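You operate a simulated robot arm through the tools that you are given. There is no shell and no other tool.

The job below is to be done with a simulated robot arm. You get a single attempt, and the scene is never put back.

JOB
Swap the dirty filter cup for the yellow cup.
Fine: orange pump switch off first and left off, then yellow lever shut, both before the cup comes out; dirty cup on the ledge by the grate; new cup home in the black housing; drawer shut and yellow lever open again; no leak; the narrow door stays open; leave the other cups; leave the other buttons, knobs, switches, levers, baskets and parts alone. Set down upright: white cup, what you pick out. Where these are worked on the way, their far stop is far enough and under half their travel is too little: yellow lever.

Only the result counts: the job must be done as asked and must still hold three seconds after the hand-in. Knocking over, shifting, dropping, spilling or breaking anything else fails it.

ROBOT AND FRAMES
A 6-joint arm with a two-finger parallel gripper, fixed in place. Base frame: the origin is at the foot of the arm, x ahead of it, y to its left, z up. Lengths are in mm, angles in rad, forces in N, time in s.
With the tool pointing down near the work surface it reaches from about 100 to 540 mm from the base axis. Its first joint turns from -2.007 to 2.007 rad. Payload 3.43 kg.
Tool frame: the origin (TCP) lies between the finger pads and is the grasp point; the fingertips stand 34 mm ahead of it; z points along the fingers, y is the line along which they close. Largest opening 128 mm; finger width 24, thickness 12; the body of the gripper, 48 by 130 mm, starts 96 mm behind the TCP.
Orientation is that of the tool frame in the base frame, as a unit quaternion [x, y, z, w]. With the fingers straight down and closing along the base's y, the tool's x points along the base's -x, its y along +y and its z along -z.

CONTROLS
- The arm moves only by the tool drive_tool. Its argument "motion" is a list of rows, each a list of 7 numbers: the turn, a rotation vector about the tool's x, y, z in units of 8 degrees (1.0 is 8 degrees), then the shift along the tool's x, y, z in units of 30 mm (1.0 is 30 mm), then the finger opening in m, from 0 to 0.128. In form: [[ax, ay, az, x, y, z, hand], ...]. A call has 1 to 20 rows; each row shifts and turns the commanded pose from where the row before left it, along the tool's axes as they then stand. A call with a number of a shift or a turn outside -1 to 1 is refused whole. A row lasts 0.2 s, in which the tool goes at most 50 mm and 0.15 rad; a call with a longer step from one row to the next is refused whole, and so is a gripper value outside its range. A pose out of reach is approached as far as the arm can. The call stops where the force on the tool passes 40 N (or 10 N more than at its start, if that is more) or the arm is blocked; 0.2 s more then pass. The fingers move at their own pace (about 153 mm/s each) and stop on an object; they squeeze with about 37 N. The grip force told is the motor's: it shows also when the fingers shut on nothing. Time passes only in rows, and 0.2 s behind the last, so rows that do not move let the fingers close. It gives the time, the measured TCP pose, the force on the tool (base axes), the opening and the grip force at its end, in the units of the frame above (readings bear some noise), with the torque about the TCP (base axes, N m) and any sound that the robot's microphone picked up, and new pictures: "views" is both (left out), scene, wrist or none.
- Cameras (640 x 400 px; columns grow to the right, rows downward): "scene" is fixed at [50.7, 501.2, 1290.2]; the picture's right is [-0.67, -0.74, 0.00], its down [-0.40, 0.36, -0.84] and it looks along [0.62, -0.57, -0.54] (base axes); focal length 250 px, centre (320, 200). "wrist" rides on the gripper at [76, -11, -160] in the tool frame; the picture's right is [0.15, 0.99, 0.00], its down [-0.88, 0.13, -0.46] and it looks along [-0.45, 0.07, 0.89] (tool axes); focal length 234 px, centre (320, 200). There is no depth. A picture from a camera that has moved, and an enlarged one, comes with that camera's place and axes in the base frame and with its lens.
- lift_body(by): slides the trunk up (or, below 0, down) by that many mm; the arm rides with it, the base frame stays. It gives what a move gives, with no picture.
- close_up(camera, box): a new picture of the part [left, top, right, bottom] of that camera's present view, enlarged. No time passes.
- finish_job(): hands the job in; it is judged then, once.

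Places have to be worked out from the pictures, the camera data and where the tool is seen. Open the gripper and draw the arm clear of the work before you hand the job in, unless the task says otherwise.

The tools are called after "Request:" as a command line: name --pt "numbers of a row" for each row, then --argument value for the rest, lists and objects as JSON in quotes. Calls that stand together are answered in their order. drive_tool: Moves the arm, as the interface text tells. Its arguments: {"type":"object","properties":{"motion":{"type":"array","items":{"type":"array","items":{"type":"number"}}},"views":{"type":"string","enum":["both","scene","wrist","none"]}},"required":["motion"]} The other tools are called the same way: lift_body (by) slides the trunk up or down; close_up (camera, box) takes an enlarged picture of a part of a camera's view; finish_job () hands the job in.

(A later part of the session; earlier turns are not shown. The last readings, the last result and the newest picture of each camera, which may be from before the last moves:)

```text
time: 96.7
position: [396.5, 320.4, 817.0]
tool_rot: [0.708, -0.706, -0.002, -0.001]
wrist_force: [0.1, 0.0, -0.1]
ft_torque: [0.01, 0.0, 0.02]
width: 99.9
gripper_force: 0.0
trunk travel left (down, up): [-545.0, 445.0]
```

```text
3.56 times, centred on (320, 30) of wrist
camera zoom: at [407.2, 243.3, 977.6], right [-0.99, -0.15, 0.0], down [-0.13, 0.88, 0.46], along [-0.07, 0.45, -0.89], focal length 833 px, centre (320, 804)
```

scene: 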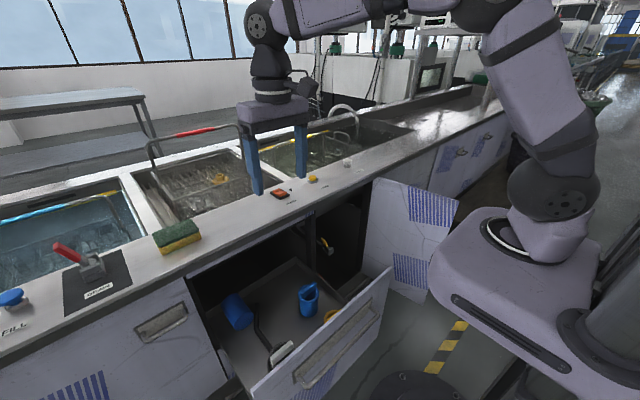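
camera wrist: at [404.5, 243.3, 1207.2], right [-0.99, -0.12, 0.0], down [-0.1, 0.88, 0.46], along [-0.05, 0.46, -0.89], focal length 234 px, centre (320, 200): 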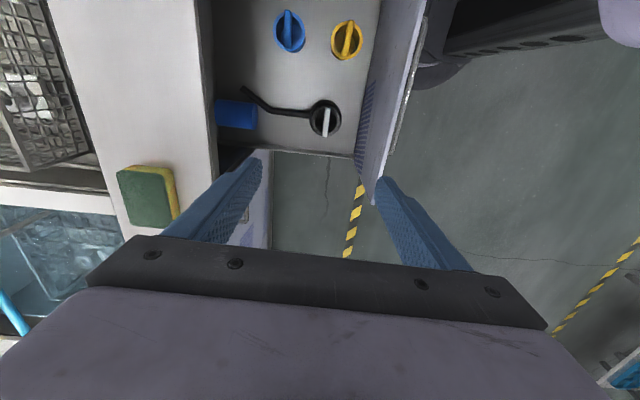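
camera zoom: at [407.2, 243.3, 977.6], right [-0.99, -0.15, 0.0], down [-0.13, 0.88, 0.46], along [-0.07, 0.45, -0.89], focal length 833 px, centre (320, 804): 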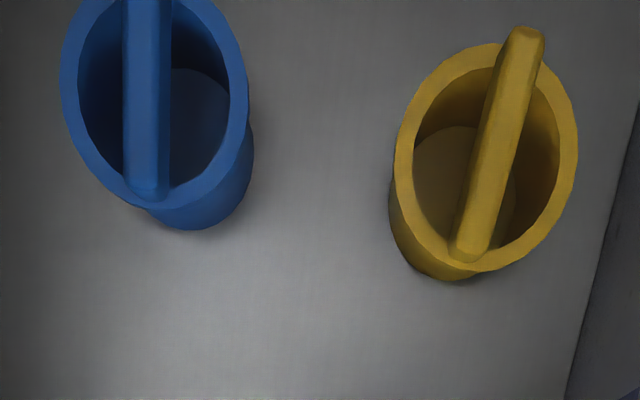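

The bail runs almost exactly along y, centre about (376.5, 338.5, 578), about 14 mm wide and 68 mm long; the cup mouth is about 56 mm inside. I tilt the tool 40° about its closing axis (leaning to −y, which later gives a forward tilt for placing on the ledge) and come to a point above.

Request:
drive_tool --pt "0 -1 0 0 0 0 0.06" --pt "0 -1 0 0 0 0 0.06" --pt "0 -1 0 0 0 0 0.06" --pt "0 -1 0 0 0 0 0.03" --pt "0 -1 0 0 0 0 0.03" --pt "0 0 0 0 0.667 0 0.03" --pt "0 0 0 0.627 0 0.747 0.03" --pt "0 0 0 0.627 0 0.747 0.03" --pt "0 0 0 0.627 0 0.747 0.03" --pt "0 0 0 0.627 0 0.747 0.03" --pt "0 0 0 0 0 0 0.03" --views "both"

Request:
close_up --camera "wrist" --box '[256, 120, 384, 240]'

Request:
close_up --camera "scene" --box '[220, 270, 350, 370]'

```text
time: 99.1
position: [376.9, 320.7, 698.7]
tool_rot: [0.665, -0.664, -0.243, -0.242]
wrist_force: [0.5, 0.5, 0.0]
ft_torque: [0.03, -0.03, 0.02]
width: 30.1
gripper_force: 0.1
trunk travel left (down, up): [-545.0, 445.0]
camera wrist: at [388.2, 159.5, 773.3], right [-0.99, -0.11, -0.09], down [-0.13, 0.38, 0.92], along [-0.07, 0.92, -0.39], focal length 234 px, centre (320, 200)
```

scene: 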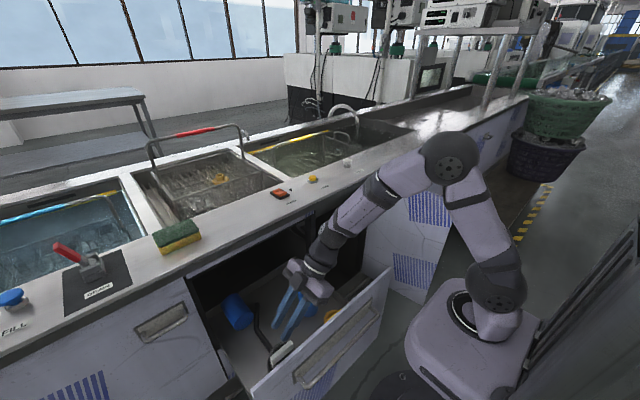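
wrist: 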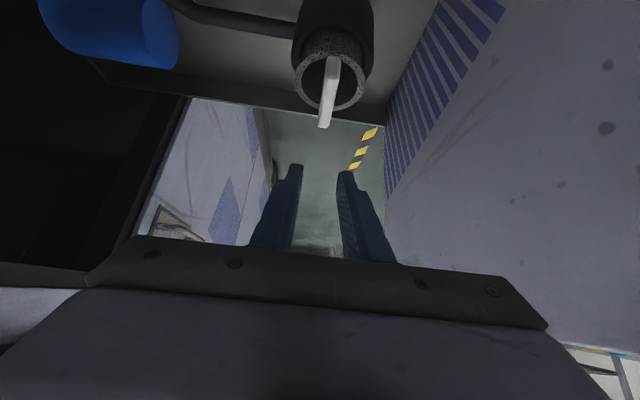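

```text
3.33 times, centred on (320, 180) of wrist
camera zoom: at [388.2, 159.5, 773.3], right [-0.99, -0.11, -0.09], down [-0.13, 0.38, 0.92], along [-0.07, 0.92, -0.39], focal length 781 px, centre (320, 267)
```

zoom: 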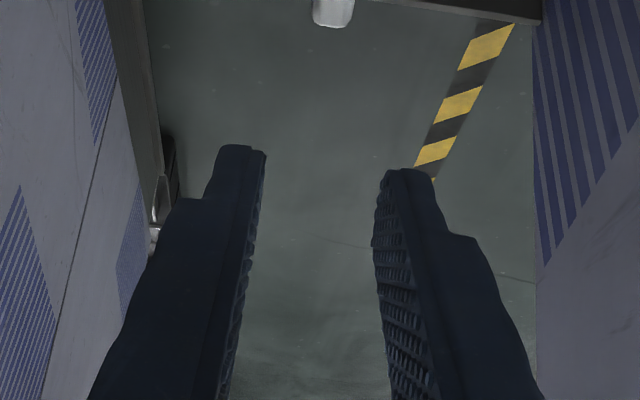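

```text
4.00 times, centred on (285, 320) of scene
camera zoom: at [50.7, 501.2, 1290.2], right [-0.67, -0.74, 0.0], down [-0.4, 0.36, -0.84], along [0.62, -0.57, -0.54], focal length 1000 px, centre (460, -280)
```

zoom: 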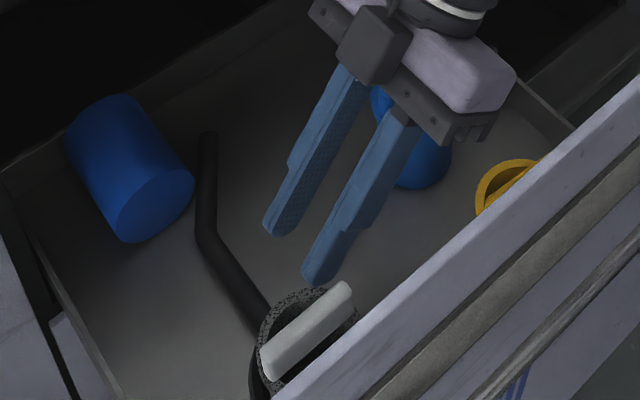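

The view is now from the side, good for height. I enlarge the bail for its exact place.

Request:
close_up --camera "wrist" --box '[272, 20, 400, 140]'

```text
3.33 times, centred on (336, 80) of wrist
camera zoom: at [388.2, 159.5, 773.3], right [-0.99, -0.11, -0.09], down [-0.13, 0.38, 0.92], along [-0.07, 0.92, -0.39], focal length 781 px, centre (267, 600)
```

zoom: 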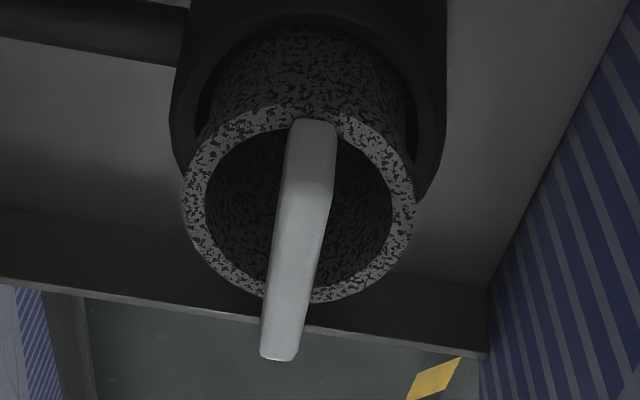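

The bail is a bar 570–595 mm high above the rim, at x≈377, y 302–370; the cup stands a bit proud of the black housing. I descend to just above it and check the alignment.

Request:
drive_tool --pt "0 0 0 0.433 0 0.464 0.03" --pt "0 0 0 0.433 0 0.464 0.03" --pt "0 0 0 0.433 0 0.464 0.03" --pt "0 0 0 0 0 0 0.03" --views "both"

Request:
close_up --camera "wrist" --box '[256, 80, 384, 200]'

Request:
close_up --camera "scene" --box '[240, 310, 320, 370]'

```text
time: 100.1
position: [376.6, 318.2, 642.3]
tool_rot: [0.664, -0.664, -0.244, -0.243]
wrist_force: [0.0, -0.1, -0.8]
ft_torque: [0.04, 0.04, 0.02]
width: 30.1
gripper_force: 0.2
trunk travel left (down, up): [-545.0, 445.0]
camera wrist: at [387.5, 156.4, 716.6], right [-0.99, -0.11, -0.09], down [-0.13, 0.38, 0.92], along [-0.07, 0.92, -0.39], focal length 234 px, centre (320, 200)
```

scene: 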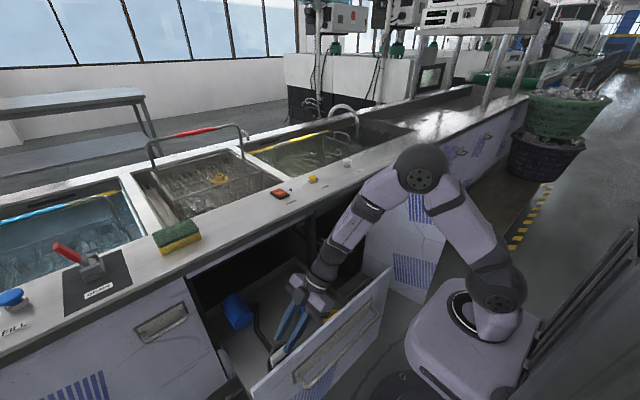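
wrist: 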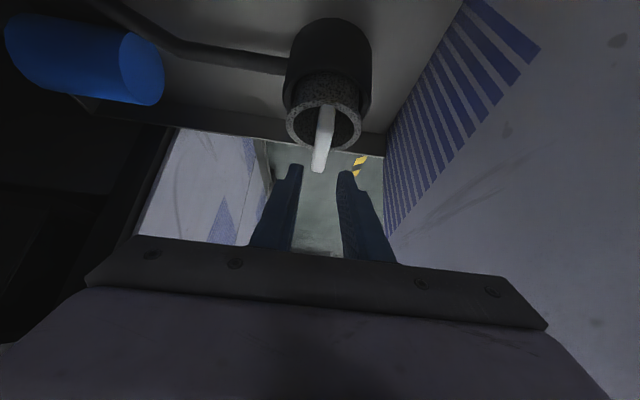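

```text
3.33 times, centred on (320, 140) of wrist
camera zoom: at [387.5, 156.4, 716.6], right [-0.99, -0.11, -0.09], down [-0.13, 0.38, 0.92], along [-0.07, 0.92, -0.39], focal length 781 px, centre (320, 400)
```

zoom: 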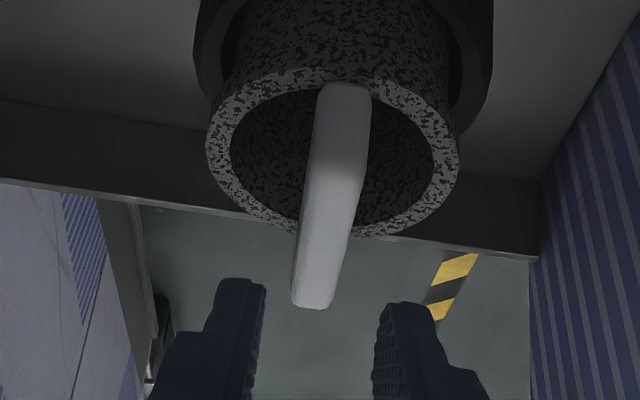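

```text
6.67 times, centred on (280, 340) of scene
camera zoom: at [50.7, 501.2, 1290.2], right [-0.67, -0.74, 0.0], down [-0.4, 0.36, -0.84], along [0.62, -0.57, -0.54], focal length 1666 px, centre (587, -733)
```

zoom: 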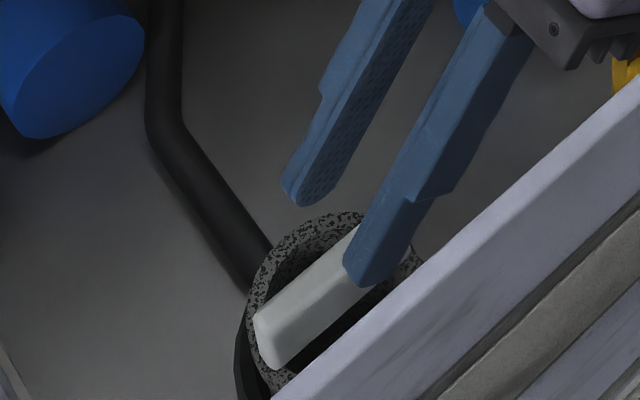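

Alignment is good (bar between the fingers, within 2 mm). I go down the last 38 mm.

Request:
drive_tool --pt "0 0 0 0.297 0 0.302 0.03" --pt "0 0 0 0.297 0 0.302 0.03" --pt "0 0 0 0.297 0 0.302 0.03" --pt "0 0 0 0 0 0 0.03" --views "wrist"

Request:
close_up --camera "wrist" --box '[256, 110, 384, 230]'

Request:
close_up --camera "scene" --box '[240, 310, 320, 370]'

```text
time: 101.1
position: [375.8, 314.2, 604.4]
tool_rot: [0.665, -0.663, -0.244, -0.243]
wrist_force: [0.2, -0.3, -0.4]
ft_torque: [-0.03, 0.01, 0.0]
width: 29.9
gripper_force: 0.1
trunk travel left (down, up): [-545.0, 445.0]
camera wrist: at [387.2, 153.2, 679.1], right [-0.99, -0.11, -0.09], down [-0.13, 0.38, 0.92], along [-0.07, 0.92, -0.39], focal length 234 px, centre (320, 200)
```

wrist: 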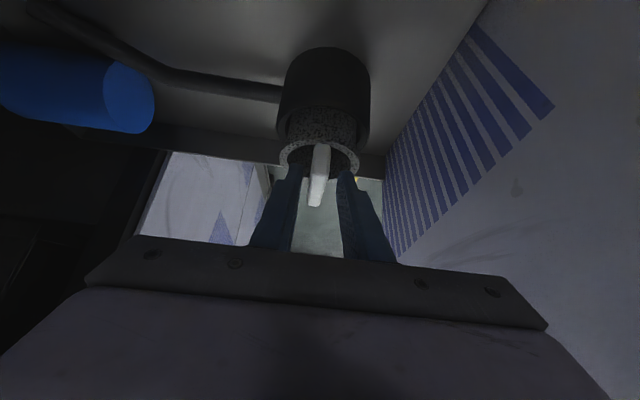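

```text
3.33 times, centred on (320, 170) of wrist
camera zoom: at [387.2, 153.2, 679.1], right [-0.99, -0.11, -0.09], down [-0.13, 0.38, 0.92], along [-0.07, 0.92, -0.39], focal length 781 px, centre (320, 300)
```

zoom: 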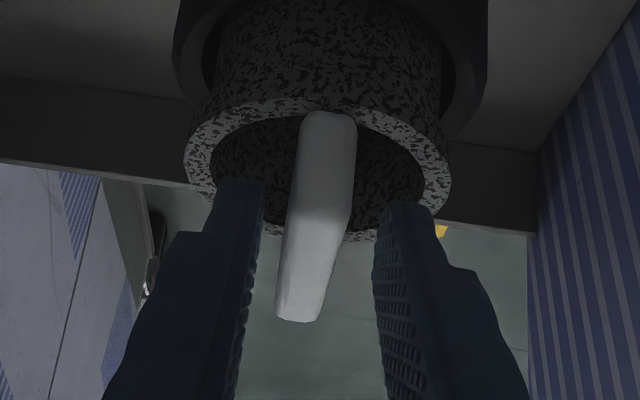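

```text
6.67 times, centred on (280, 340) of scene
camera zoom: at [50.7, 501.2, 1290.2], right [-0.67, -0.74, 0.0], down [-0.4, 0.36, -0.84], along [0.62, -0.57, -0.54], focal length 1666 px, centre (587, -733)
```

zoom: 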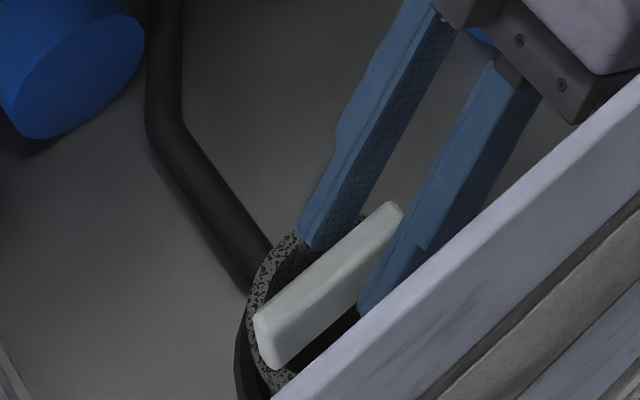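

The bar sits between the fingers. I close on it.

Request:
drive_tool --pt "0 0 0 0 0 0 0.0" --pt "0 0 0 0 0 0 0.0" --pt "0 0 0 0 0 0 0.0" --views "wrist"

Request:
close_up --camera "wrist" --box '[256, 110, 384, 230]'

```text
time: 101.9
position: [376.2, 314.4, 606.4]
tool_rot: [0.665, -0.664, -0.243, -0.241]
wrist_force: [-0.5, 0.2, 0.4]
ft_torque: [-0.06, 0.0, 0.01]
width: 13.3
gripper_force: 36.6
trunk travel left (down, up): [-545.0, 445.0]
camera wrist: at [387.1, 153.2, 679.2], right [-0.99, -0.11, -0.09], down [-0.13, 0.38, 0.92], along [-0.07, 0.92, -0.39], focal length 234 px, centre (320, 200)
```

wrist: 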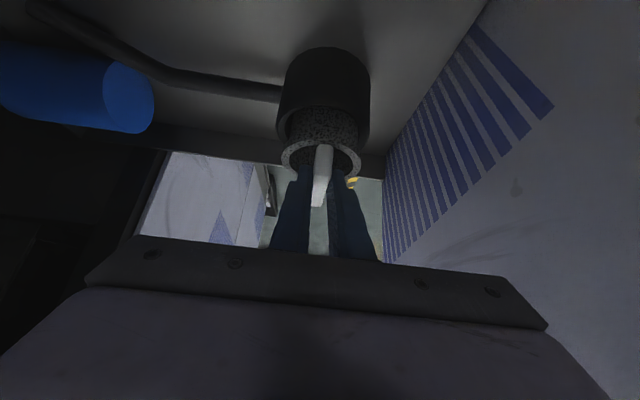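

```text
3.33 times, centred on (320, 170) of wrist
camera zoom: at [387.1, 153.2, 679.2], right [-0.99, -0.11, -0.09], down [-0.13, 0.38, 0.92], along [-0.07, 0.92, -0.39], focal length 781 px, centre (320, 300)
```

zoom: 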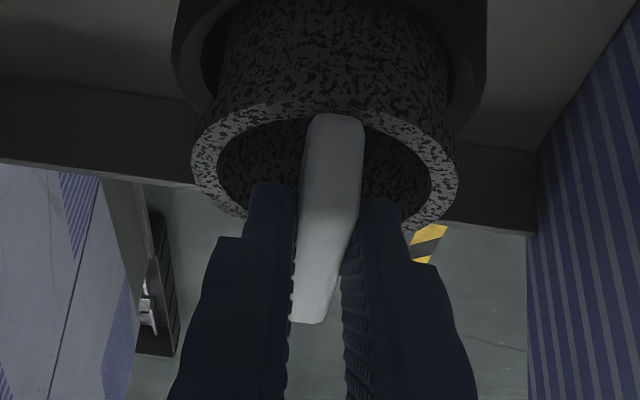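

Gripped at 13.3 mm with full force. I lift straight up slowly.

Request:
drive_tool --pt "0 0 0 -0.214 0 -0.255 0.0" --pt "0 0 0 -0.322 0 -0.383 0.0" --pt "0 0 0 -0.429 0 -0.511 0.0" --pt "0 0 0 -0.429 0 -0.511 0.0" --pt "0 0 0 0 0 0 0.0" --views "both"

Request:
close_up --camera "wrist" --box '[224, 50, 416, 230]'

```text
time: 103.1
position: [376.2, 315.6, 670.8]
tool_rot: [0.665, -0.663, -0.243, -0.243]
wrist_force: [-0.1, 0.2, -0.3]
ft_torque: [-0.1, 0.0, 0.02]
width: 13.4
gripper_force: 37.3
trunk travel left (down, up): [-545.0, 445.0]
camera wrist: at [387.9, 153.9, 744.3], right [-0.99, -0.11, -0.09], down [-0.13, 0.38, 0.92], along [-0.07, 0.92, -0.39], focal length 234 px, centre (320, 200)
```

scene: 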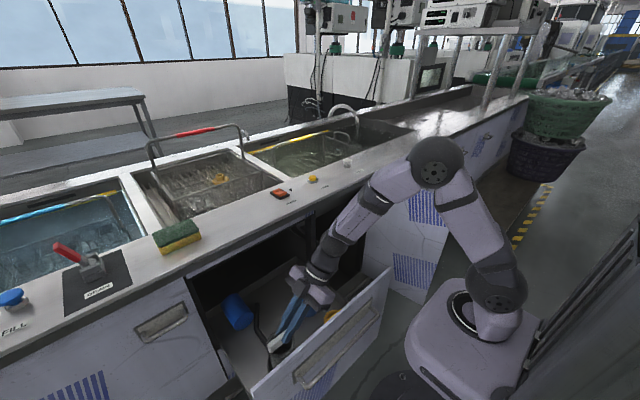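
wrist: 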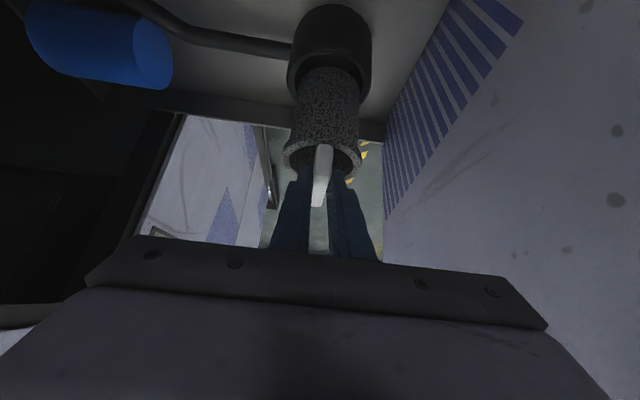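

```text
2.22 times, centred on (320, 140) of wrist
camera zoom: at [387.9, 153.9, 744.3], right [-0.99, -0.11, -0.09], down [-0.13, 0.38, 0.92], along [-0.07, 0.92, -0.39], focal length 520 px, centre (320, 333)
```

zoom: 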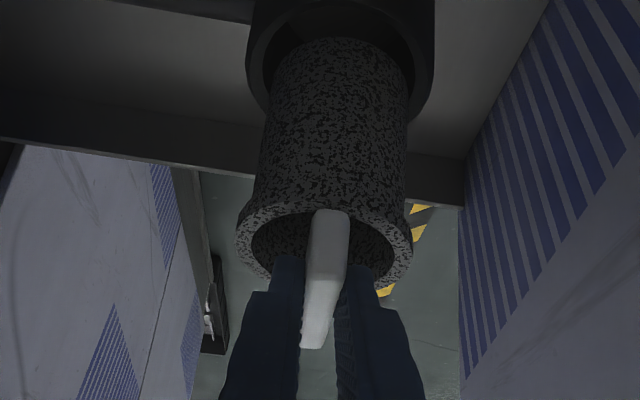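

The cup is sliding out of the housing, upright. I continue up.

Request:
drive_tool --pt "0 0 0 -0.429 0 -0.511 0.0" --pt "0 0 0 -0.429 0 -0.511 0.0" --pt "0 0 0 -0.429 0 -0.511 0.0" --pt "0 0 0 -0.429 0 -0.511 0.0" --pt "0 0 0 -0.429 0 -0.511 0.0" --pt "0 0 0 0 0 0 0.0" --views "both"

Request:
close_up --camera "scene" --box '[220, 250, 350, 370]'

```text
time: 104.5
position: [377.1, 314.6, 770.1]
tool_rot: [0.666, -0.663, -0.244, -0.242]
wrist_force: [0.2, 0.0, 0.0]
ft_torque: [-0.02, -0.01, 0.0]
width: 12.8
gripper_force: 36.3
trunk travel left (down, up): [-545.0, 445.0]
camera wrist: at [388.8, 153.0, 844.3], right [-0.99, -0.12, -0.09], down [-0.13, 0.38, 0.92], along [-0.07, 0.92, -0.39], focal length 234 px, centre (320, 200)
```

scene: 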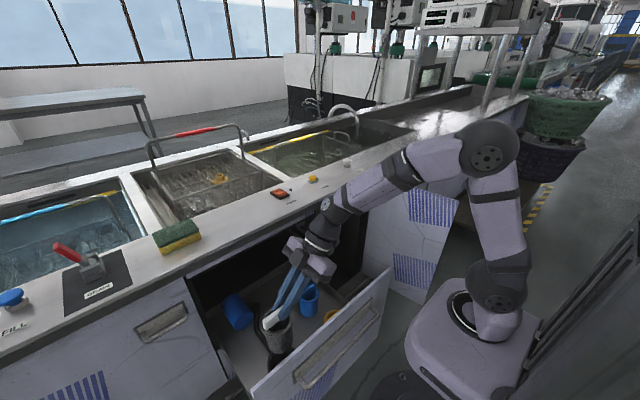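
wrist: 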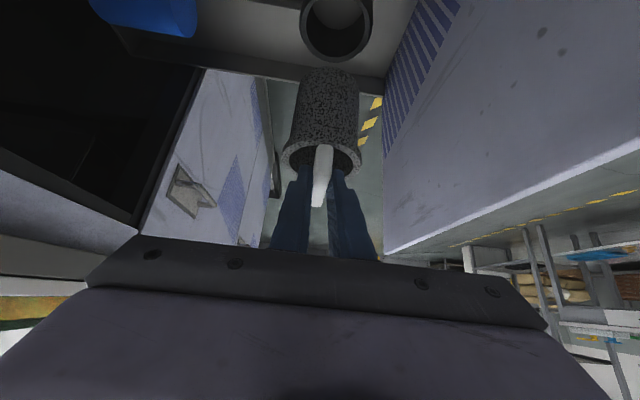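

```text
3.33 times, centred on (285, 310) of scene
camera zoom: at [50.7, 501.2, 1290.2], right [-0.67, -0.74, 0.0], down [-0.4, 0.36, -0.84], along [0.62, -0.57, -0.54], focal length 833 px, centre (437, -167)
```

zoom: 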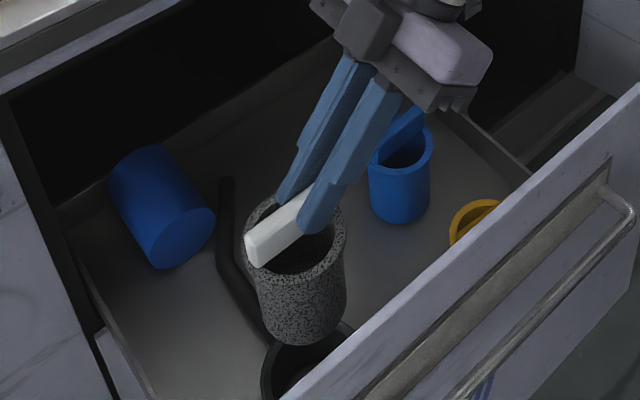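

The cup is clear of the housing and hangs upright. I raise the trunk 280 mm, above worktop level.

Request:
lift_body --by 280

Request:
close_up --camera "wrist" --box '[0, 0, 640, 400]'

Request:
close_up --camera "scene" --box '[200, 120, 400, 260]'

```text
time: 107.4
position: [376.1, 312.9, 1051.1]
tool_rot: [0.664, -0.664, -0.242, -0.243]
wrist_force: [-0.1, 0.2, -0.8]
ft_torque: [-0.04, -0.05, 0.03]
width: 13.3
gripper_force: 36.8
trunk travel left (down, up): [-825.0, 165.0]
```

```text
1.00 times, centred on (320, 200) of wrist (not enlarged: the box is as wide or as high as the picture)
camera zoom: at [389.0, 153.1, 1124.0], right [-0.99, -0.11, -0.09], down [-0.13, 0.38, 0.92], along [-0.07, 0.92, -0.39], focal length 234 px, centre (320, 200)
```

zoom: 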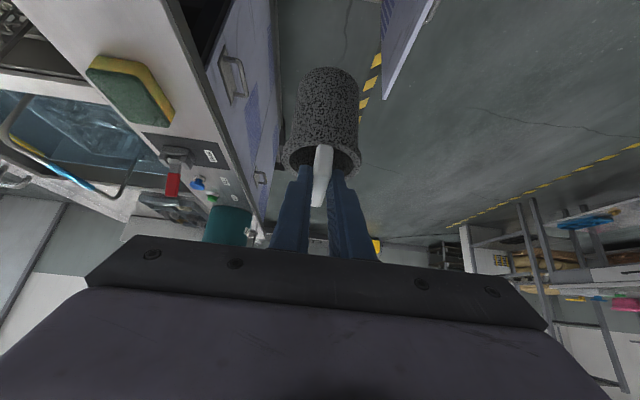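

```text
2.86 times, centred on (300, 190) of scene
camera zoom: at [50.7, 501.2, 1290.2], right [-0.67, -0.74, 0.0], down [-0.4, 0.36, -0.84], along [0.62, -0.57, -0.54], focal length 714 px, centre (377, 229)
```

zoom: 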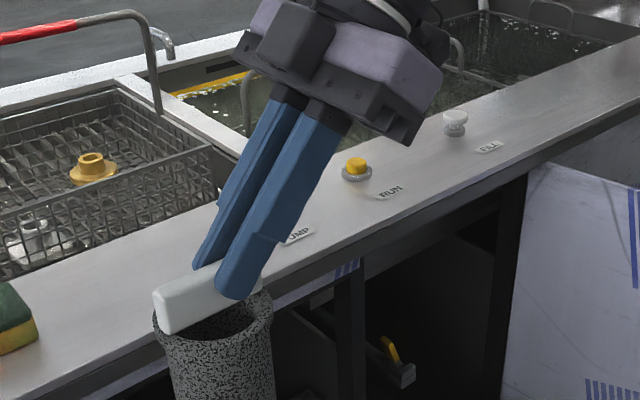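

The cup is secure. Now I rotate the whole tool −90° about the vertical, so the tool leans forward with the cup still upright.

Request:
drive_tool --pt "0.643 0 0.766 0 0 0 0.0" --pt "0.643 0 0.766 0 0 0 0.0" --pt "0.643 0 0.766 0 0 0 0.0" --pt "0.643 0 0.766 0 0 0 0.0" --pt "0.643 0 0.766 0 0 0 0.0" --pt "0.643 0 0.766 0 0 0 0.0" --pt "0.643 0 0.766 0 0 0 0.0" --pt "0.643 0 0.766 0 0 0 0.0" --pt "0.643 0 0.766 0 0 0 0.0" --pt "0.643 0 0.766 0 0 0 0.0" --pt "0.643 0 0.766 0 0 0 0.0" --pt "0.161 0 0.192 0 0 0 0.0" --pt "0 0 0 0 0 0 0.0" --views "both"

```text
time: 110.2
position: [367.2, 308.5, 1039.2]
tool_rot: [-0.164, 0.936, 0.045, 0.31]
wrist_force: [-0.5, 0.0, -0.7]
ft_torque: [0.02, 0.07, 0.03]
width: 13.2
gripper_force: 37.2
out of reach, approached as far as the arm can: row 6, 7, 8, 9
trunk travel left (down, up): [-825.0, 165.0]
camera wrist: at [223.3, 246.6, 1123.8], right [-0.44, 0.89, -0.1], down [0.36, 0.28, 0.89], along [0.82, 0.35, -0.45], focal length 234 px, centre (320, 200)
```

scene: 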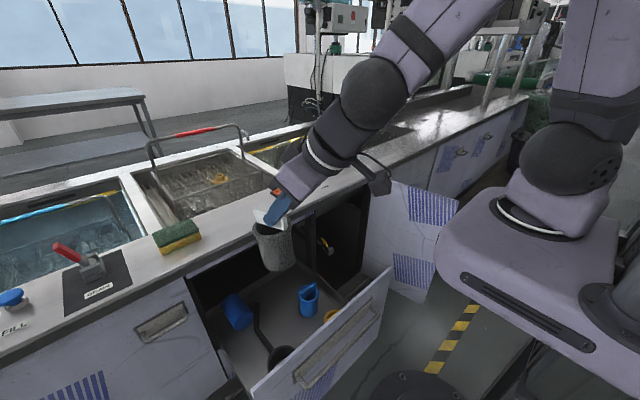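
wrist: 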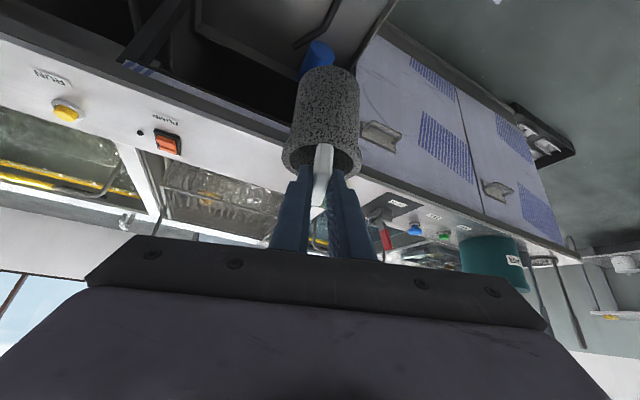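

Part of the turn was limited by reach: about 20° of yaw remain and the cup leans roughly 4°. I raise a little, move forward where there is more room, then finish the rotation to the exact 40° forward tilt (cup vertical).

Request:
drive_tool --pt "0 0 0 -0.595 -0.017 -0.806 0.0" --pt "0 0 0 -0.756 -0.335 0.566 0.0" --pt "0 0 0 -0.756 -0.335 0.566 0.0" --pt "0 0 0 -0.756 -0.335 0.566 0.0" --pt "0.472 -0.141 0.665 0 0 0 0.0" --pt "0.472 -0.141 0.665 0 0 0 0.0" --pt "0.472 -0.141 0.665 0 0 0 0.0" --pt "0 0 0 0 0 0 0.0" --views "both"

```text
time: 112.0
position: [457.0, 308.0, 1070.0]
tool_rot: [-0.001, 0.94, 0.001, 0.342]
wrist_force: [0.3, 0.5, -0.1]
ft_torque: [0.02, 0.04, 0.02]
width: 13.2
gripper_force: 36.7
trunk travel left (down, up): [-825.0, 165.0]
camera wrist: at [295.6, 296.2, 1144.2], right [-0.11, 0.99, -0.09], down [0.38, 0.13, 0.91], along [0.92, 0.07, -0.39], focal length 234 px, centre (320, 200)
```

scene: 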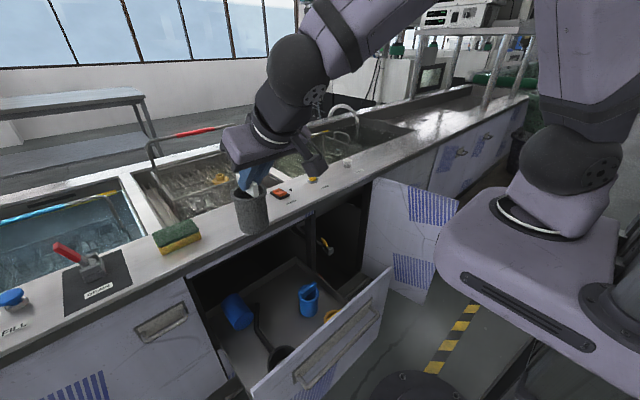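
wrist: 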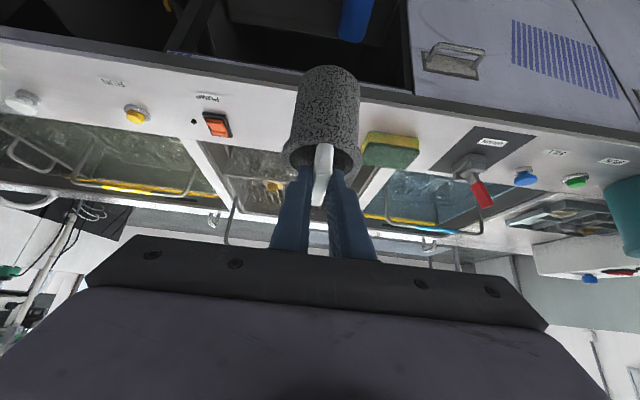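

The tool is at exactly 40° forward tilt. I move the cup over the ledge in front of the middle basin.

Request:
drive_tool --pt "0 0 0 -0.677 -0.322 0.568 0.0" --pt "0 0 0 -0.677 -0.322 0.568 0.0" --pt "0 0 0 -0.677 -0.322 0.568 0.0" --pt "0 0 0 -0.677 -0.322 0.568 0.0" --pt "0 0 0 -0.677 -0.322 0.568 0.0" --pt "0 0 0 -0.677 -0.322 0.568 0.0" --pt "0 0 0 0 0 0 0.0" --views "both"

Request:
close_up --camera "scene" --box '[200, 140, 320, 260]'

```text
time: 113.6
position: [617.3, 249.7, 1070.5]
tool_rot: [-0.001, 0.94, 0.0, 0.342]
wrist_force: [0.5, 0.9, 0.1]
ft_torque: [-0.01, 0.03, -0.01]
width: 13.2
gripper_force: 36.8
trunk travel left (down, up): [-825.0, 165.0]
camera wrist: at [456.2, 238.3, 1144.4], right [-0.11, 0.99, -0.09], down [0.38, 0.13, 0.91], along [0.92, 0.07, -0.39], focal length 234 px, centre (320, 200)
```

scene: 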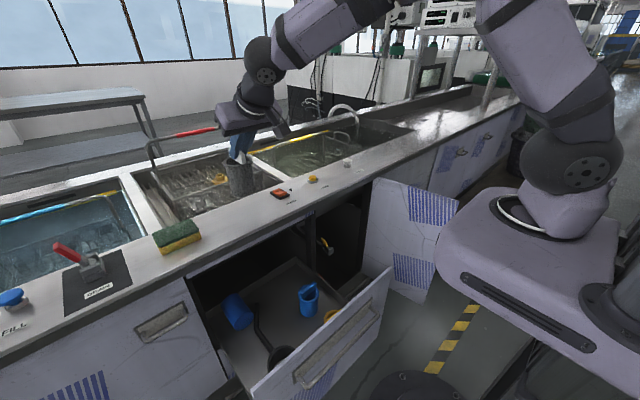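
wrist: 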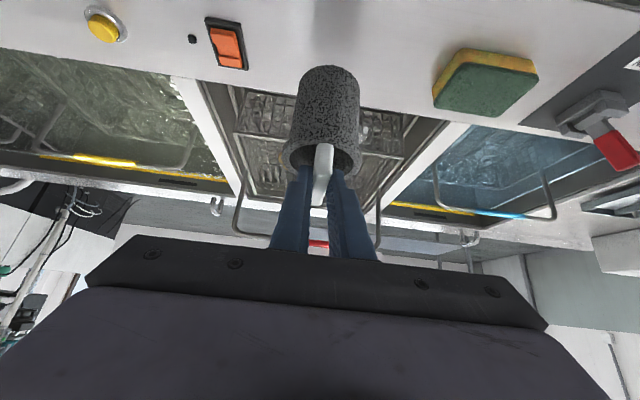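

```text
3.33 times, centred on (260, 200) of scene
camera zoom: at [50.7, 501.2, 1290.2], right [-0.67, -0.74, 0.0], down [-0.4, 0.36, -0.84], along [0.62, -0.57, -0.54], focal length 833 px, centre (520, 200)
```

zoom: 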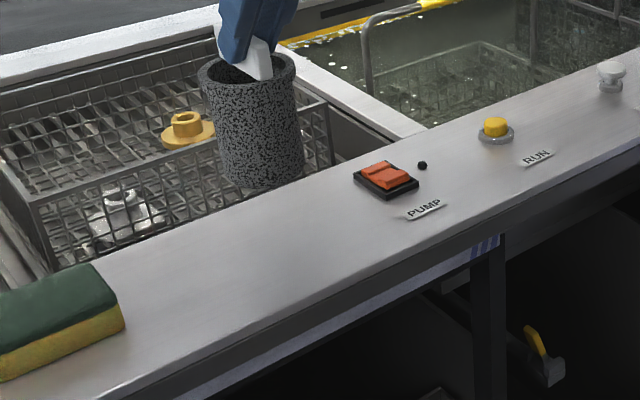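

The projected landing point is in the middle of the strip, clear of sponge and switch. I lower toward the surface.

Request:
drive_tool --pt "0 0 0 0.348 0 0.415 0.0" --pt "0 0 0 0.348 0 0.415 0.0" --pt "0 0 0 0.348 0 0.415 0.0" --pt "0 0 0 0 0 0 0.0" --views "wrist"

Request:
close_up --camera "scene" --box '[200, 140, 320, 260]'

```text
time: 114.6
position: [617.2, 251.0, 1020.7]
tool_rot: [-0.001, 0.94, 0.0, 0.342]
wrist_force: [-0.5, 0.1, -0.7]
ft_torque: [0.01, 0.01, 0.0]
width: 13.0
gripper_force: 37.2
trunk travel left (down, up): [-825.0, 165.0]
camera wrist: at [456.0, 237.8, 1095.3], right [-0.11, 0.99, -0.09], down [0.38, 0.13, 0.91], along [0.92, 0.07, -0.39], focal length 234 px, centre (320, 200)
```

wrist: 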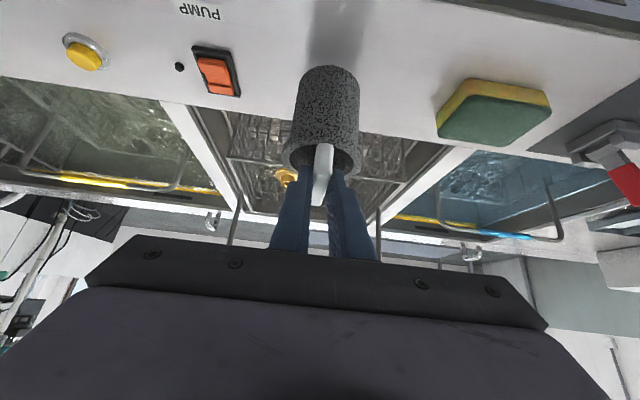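

```text
3.33 times, centred on (260, 200) of scene
camera zoom: at [50.7, 501.2, 1290.2], right [-0.67, -0.74, 0.0], down [-0.4, 0.36, -0.84], along [0.62, -0.57, -0.54], focal length 833 px, centre (520, 200)
```

zoom: 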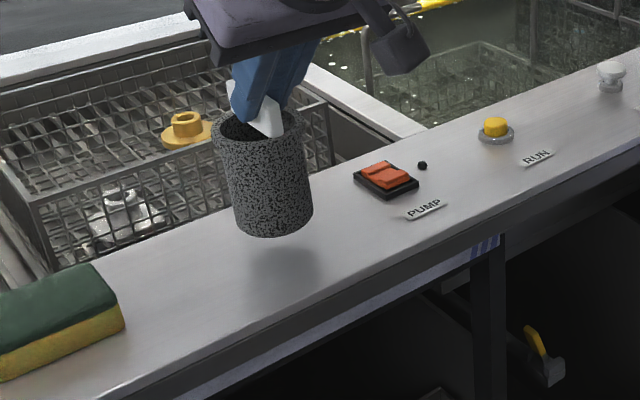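

The shadow shows the cup about 20–30 mm above the surface. I lower in 5 mm steps.

Request:
drive_tool --pt "0 0 0 0.107 0 0.128 0.0" --pt "0 0 0 0.107 0 0.128 0.0" --pt "0 0 0 0.107 0 0.128 0.0" --pt "0 0 0 0.107 0 0.128 0.0" --pt "0 0 0 0 0 0 0.0" --views "none"

Request:
close_up --camera "scene" --box '[220, 160, 300, 230]'

```text
time: 115.8
position: [615.6, 249.6, 1002.1]
tool_rot: [-0.001, 0.94, -0.001, 0.342]
wrist_force: [-0.9, 0.2, -0.9]
ft_torque: [-0.03, 0.06, -0.01]
width: 13.1
gripper_force: 37.1
trunk travel left (down, up): [-825.0, 165.0]
```

```text
5.71 times, centred on (260, 195) of scene
camera zoom: at [50.7, 501.2, 1290.2], right [-0.67, -0.74, 0.0], down [-0.4, 0.36, -0.84], along [0.62, -0.57, -0.54], focal length 1428 px, centre (663, 229)
```

zoom: 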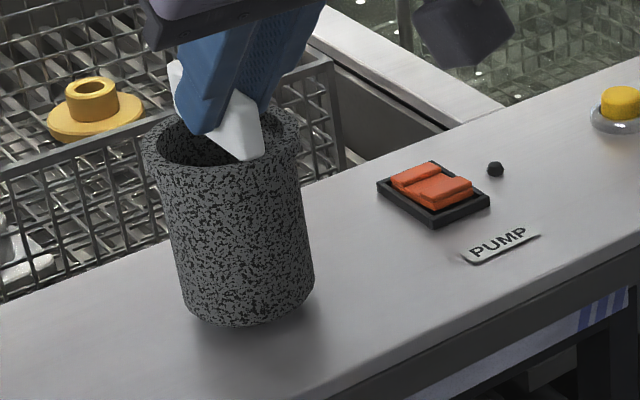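

About 10 mm remain. I lower in 3 mm steps until contact.

Request:
drive_tool --pt "0 0 0 0.064 0 0.077 0.0" --pt "0 0 0 0.064 0 0.077 0.0" --pt "0 0 0 0.064 0 0.077 0.0" --pt "0 0 0 0 0 0 0.0" --views "none"

Request:
close_up --camera "scene" --box '[220, 160, 300, 230]'

```text
time: 116.8
position: [615.0, 249.4, 992.8]
tool_rot: [-0.002, 0.939, 0.002, 0.343]
wrist_force: [-1.0, -0.2, 6.6]
ft_torque: [-0.07, -0.36, -0.02]
width: 13.1
gripper_force: 37.3
trunk travel left (down, up): [-825.0, 165.0]
```

```text
5.71 times, centred on (260, 195) of scene
camera zoom: at [50.7, 501.2, 1290.2], right [-0.67, -0.74, 0.0], down [-0.4, 0.36, -0.84], along [0.62, -0.57, -0.54], focal length 1428 px, centre (663, 229)
```

zoom: 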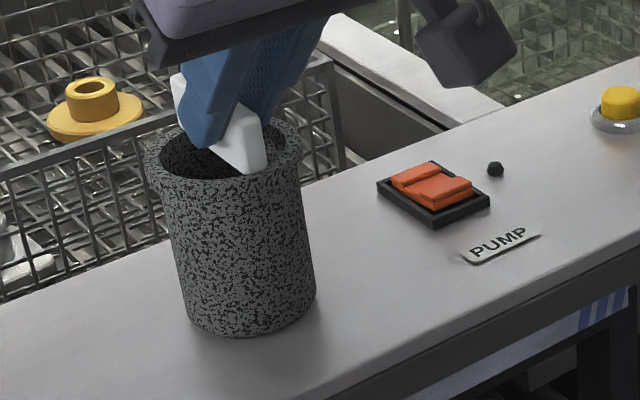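

Contact with 6.6 N: the cup is standing. I open the fingers slightly to 30 mm.

Request:
drive_tool --pt "0 0 0 0 0 0 0.018" --pt "0 0 0 0 0 0 0.03" --pt "0 0 0 0 0 0 0.03" --views "wrist"

Request:
close_up --camera "wrist" --box '[256, 50, 384, 200]'

Request:
close_up --camera "scene" --box '[220, 160, 300, 230]'

```text
time: 117.6
position: [615.8, 248.9, 991.1]
tool_rot: [0.0, 0.94, 0.0, 0.342]
wrist_force: [-0.7, -0.7, -0.7]
ft_torque: [0.01, -0.02, -0.03]
width: 30.1
gripper_force: 0.0
trunk travel left (down, up): [-825.0, 165.0]
camera wrist: at [454.8, 237.9, 1066.6], right [-0.11, 0.99, -0.09], down [0.38, 0.13, 0.91], along [0.92, 0.07, -0.39], focal length 234 px, centre (320, 200)
```

wrist: 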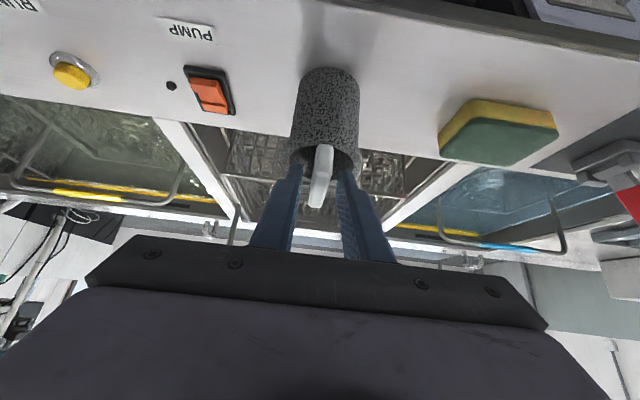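

```text
2.67 times, centred on (320, 125) of wrist
camera zoom: at [454.8, 237.9, 1066.6], right [-0.11, 0.99, -0.09], down [0.38, 0.13, 0.91], along [0.92, 0.07, -0.39], focal length 624 px, centre (320, 400)
```

zoom: 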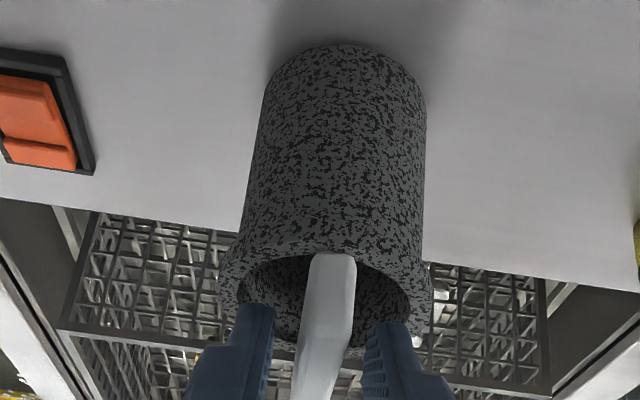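

```text
5.71 times, centred on (260, 195) of scene
camera zoom: at [50.7, 501.2, 1290.2], right [-0.67, -0.74, 0.0], down [-0.4, 0.36, -0.84], along [0.62, -0.57, -0.54], focal length 1428 px, centre (663, 229)
```

zoom: 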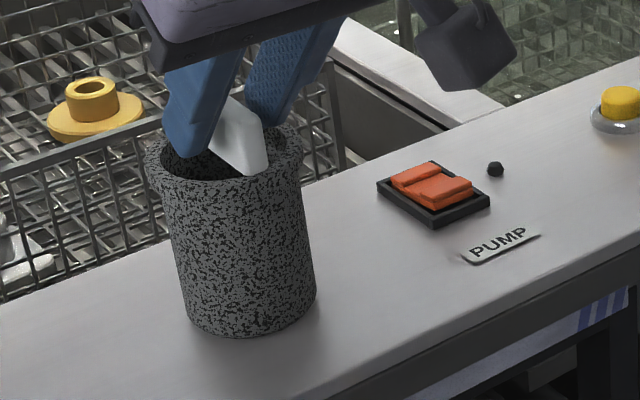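

The cup stands upright on the strip. I withdraw along the tool axis.

Request:
drive_tool --pt "0 0 0 0 0 -0.3 0.03" --pt "0 0 0 0 0 -0.5 0.03" --pt "0 0 0 0 0 -1 0.03" --pt "0 0 0 0 0 -1 0.03" --pt "0 0 0 0 0 -1 0.03" --pt "0 0 0 0 0 0 0.03" --views "both"

Request:
close_up --camera "scene" --box '[200, 140, 320, 260]'

```text
time: 119.0
position: [542.8, 251.2, 1078.2]
tool_rot: [0.0, 0.94, -0.001, 0.34]
wrist_force: [-0.2, -0.1, 0.2]
ft_torque: [0.0, -0.02, 0.02]
width: 29.8
gripper_force: 0.0
trunk travel left (down, up): [-825.0, 165.0]
camera wrist: at [381.2, 239.3, 1153.8], right [-0.11, 0.99, -0.09], down [0.38, 0.13, 0.91], along [0.92, 0.07, -0.39], focal length 234 px, centre (320, 200)
```

scene: 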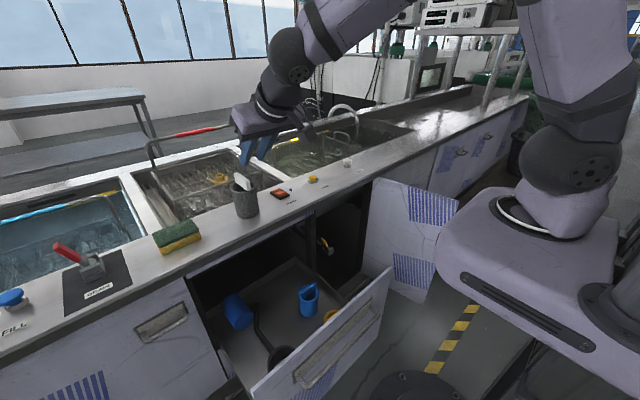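
wrist: 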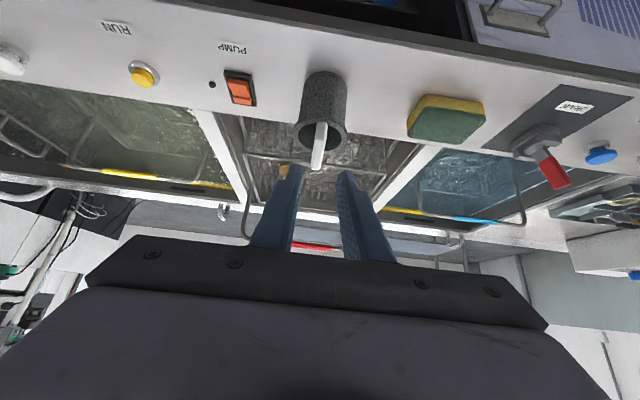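

```text
3.33 times, centred on (260, 200) of scene
camera zoom: at [50.7, 501.2, 1290.2], right [-0.67, -0.74, 0.0], down [-0.4, 0.36, -0.84], along [0.62, -0.57, -0.54], focal length 833 px, centre (520, 200)
```

zoom: 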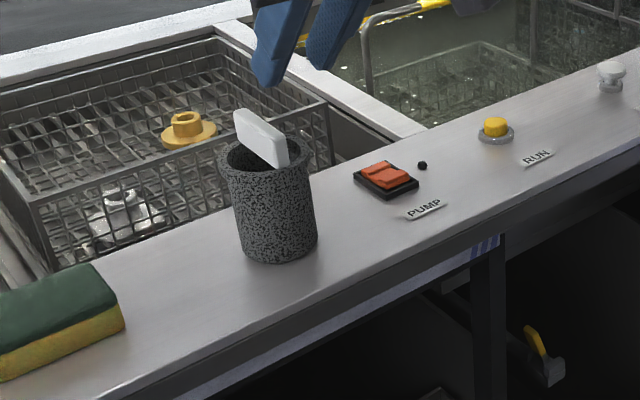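

The dirty cup stands upright on the strip in front of the grate basin. Next the yellow cup at about (353, 161): I back off, set the tool vertical, roll −90° and go above it.

Request:
drive_tool --pt "0 0 0 0.766 0 -0.643 0.04" --pt "0 0 0 0.766 0 -0.643 0.04" --pt "0 0 0 0.766 0 -0.643 0.04" --pt "0 0 0 0.766 0 -0.643 0.04" --pt "0 0 0 0.766 0 -0.643 0.04" --pt "0 1 0 0 0 0 0.04" --pt "0 1 0 0 0 0 0.04" --pt "0 1 0 0 0 0 0.04" --pt "0 1 0 0 0 0 0.04" --pt "0 1 0 0 0 0 0.04" --pt "0 0 -1 0 0 0 0.04" --pt "0 0 -1 0 0 0 0.04" --pt "0 0 -1 0 0 0 0.04" --pt "0 0 -1 0 0 0 0.04" --pt "0 0 -1 0 0 0 0.04" --pt "0 0 -1 0 0 0 0.04" --pt "0 0 -1 0 0 0 0.04" --pt "0 0 -1 0 0 0 0.04" --pt "0 0 -1 0 0 0 0.04" --pt "0 0 -1 0 0 0 0.04" --views "none"

Request:
drive_tool --pt "0 0 -1 0 0 0 0.04" --pt "0 0 -0.25 0 0 0 0.04" --pt "0 0 0 0.9 0.4 0 0.04" --pt "0 0 0 0.9 0.4 0 0.04" --pt "0 0 0 0.9 0.4 0 0.04" --pt "0 0 0 0 0 0 0.04" --views "both"

```text
time: 123.2
position: [392.7, 249.3, 1079.0]
tool_rot: [-0.644, 0.765, -0.001, 0.0]
wrist_force: [0.0, -0.6, 0.6]
ft_torque: [-0.03, 0.0, -0.04]
width: 39.8
gripper_force: 0.1
trunk travel left (down, up): [-825.0, 165.0]
```

```text
time: 124.6
position: [357.0, 168.2, 1079.3]
tool_rot: [0.708, -0.707, 0.0, 0.001]
wrist_force: [-0.1, -0.1, -0.9]
ft_torque: [-0.01, 0.0, 0.01]
width: 39.9
gripper_force: 0.0
trunk travel left (down, up): [-825.0, 165.0]
camera wrist: at [368.0, 93.2, 1240.8], right [-0.99, -0.15, 0.0], down [-0.13, 0.88, 0.45], along [-0.07, 0.45, -0.89], focal length 234 px, centre (320, 200)
```

scene: 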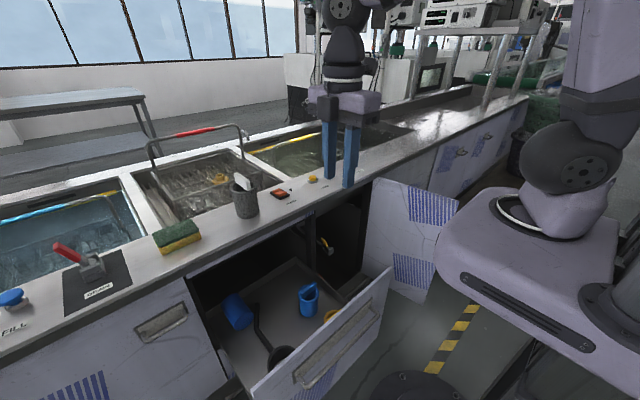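
wrist: 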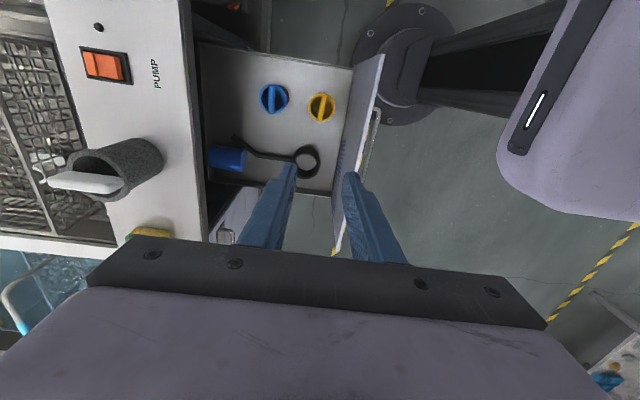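

Both the yellow cup and the empty housing are visible. I enlarge to measure them.

Request:
close_up --camera "wrist" --box '[230, 60, 390, 190]'

```text
3.08 times, centred on (310, 125) of wrist
camera zoom: at [368.0, 93.2, 1240.8], right [-0.99, -0.15, 0.0], down [-0.13, 0.88, 0.45], along [-0.07, 0.45, -0.89], focal length 720 px, centre (351, 431)
```

zoom: 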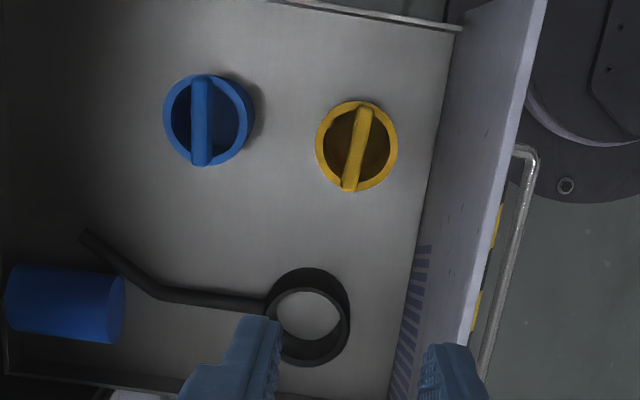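

The yellow bar centre is near (356, 160). I shift slightly and lower the trunk 280 mm for a close view.

Request:
drive_tool --pt "0 0 0 0.27 0 0 0.04" --pt "0 0 0 0 0 0 0.04" --views "none"

Request:
lift_body --by -280

Request:
close_up --camera "wrist" --box '[230, 60, 390, 240]'

Request:
close_up --camera "scene" --box '[260, 260, 380, 350]'

```text
time: 125.2
position: [356.8, 161.6, 1081.8]
tool_rot: [0.708, -0.706, 0.0, 0.0]
wrist_force: [0.8, -0.6, 0.4]
ft_torque: [-0.04, 0.03, 0.0]
width: 39.8
gripper_force: 0.1
trunk travel left (down, up): [-825.0, 165.0]
```

```text
time: 128.0
position: [355.8, 161.4, 799.7]
tool_rot: [0.708, -0.706, 0.001, 0.0]
wrist_force: [0.0, -0.5, 0.8]
ft_torque: [-0.02, 0.0, -0.02]
width: 39.9
gripper_force: 0.0
trunk travel left (down, up): [-545.0, 445.0]
```

```text
2.22 times, centred on (310, 150) of wrist
camera zoom: at [367.8, 85.3, 961.1], right [-0.99, -0.15, 0.0], down [-0.13, 0.88, 0.46], along [-0.07, 0.45, -0.89], focal length 520 px, centre (342, 311)
```

zoom: 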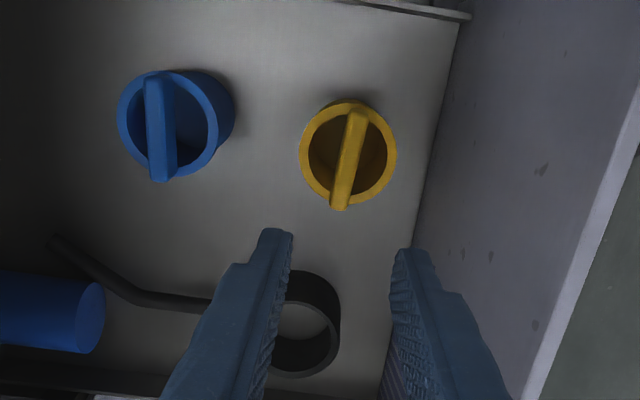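

```text
4.44 times, centred on (320, 305) of scene
camera zoom: at [50.7, 501.2, 1290.2], right [-0.67, -0.74, 0.0], down [-0.4, 0.36, -0.84], along [0.62, -0.57, -0.54], focal length 1111 px, centre (320, -267)
```

zoom: 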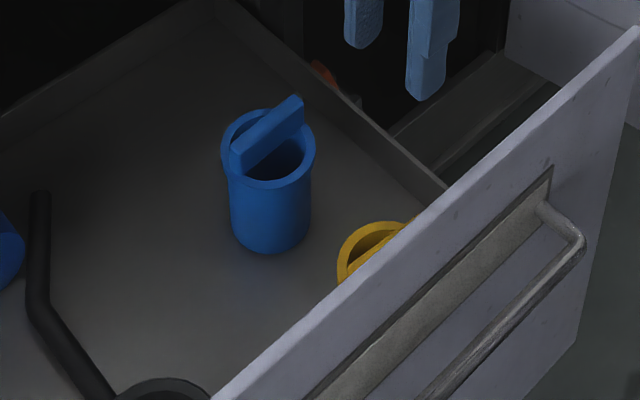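

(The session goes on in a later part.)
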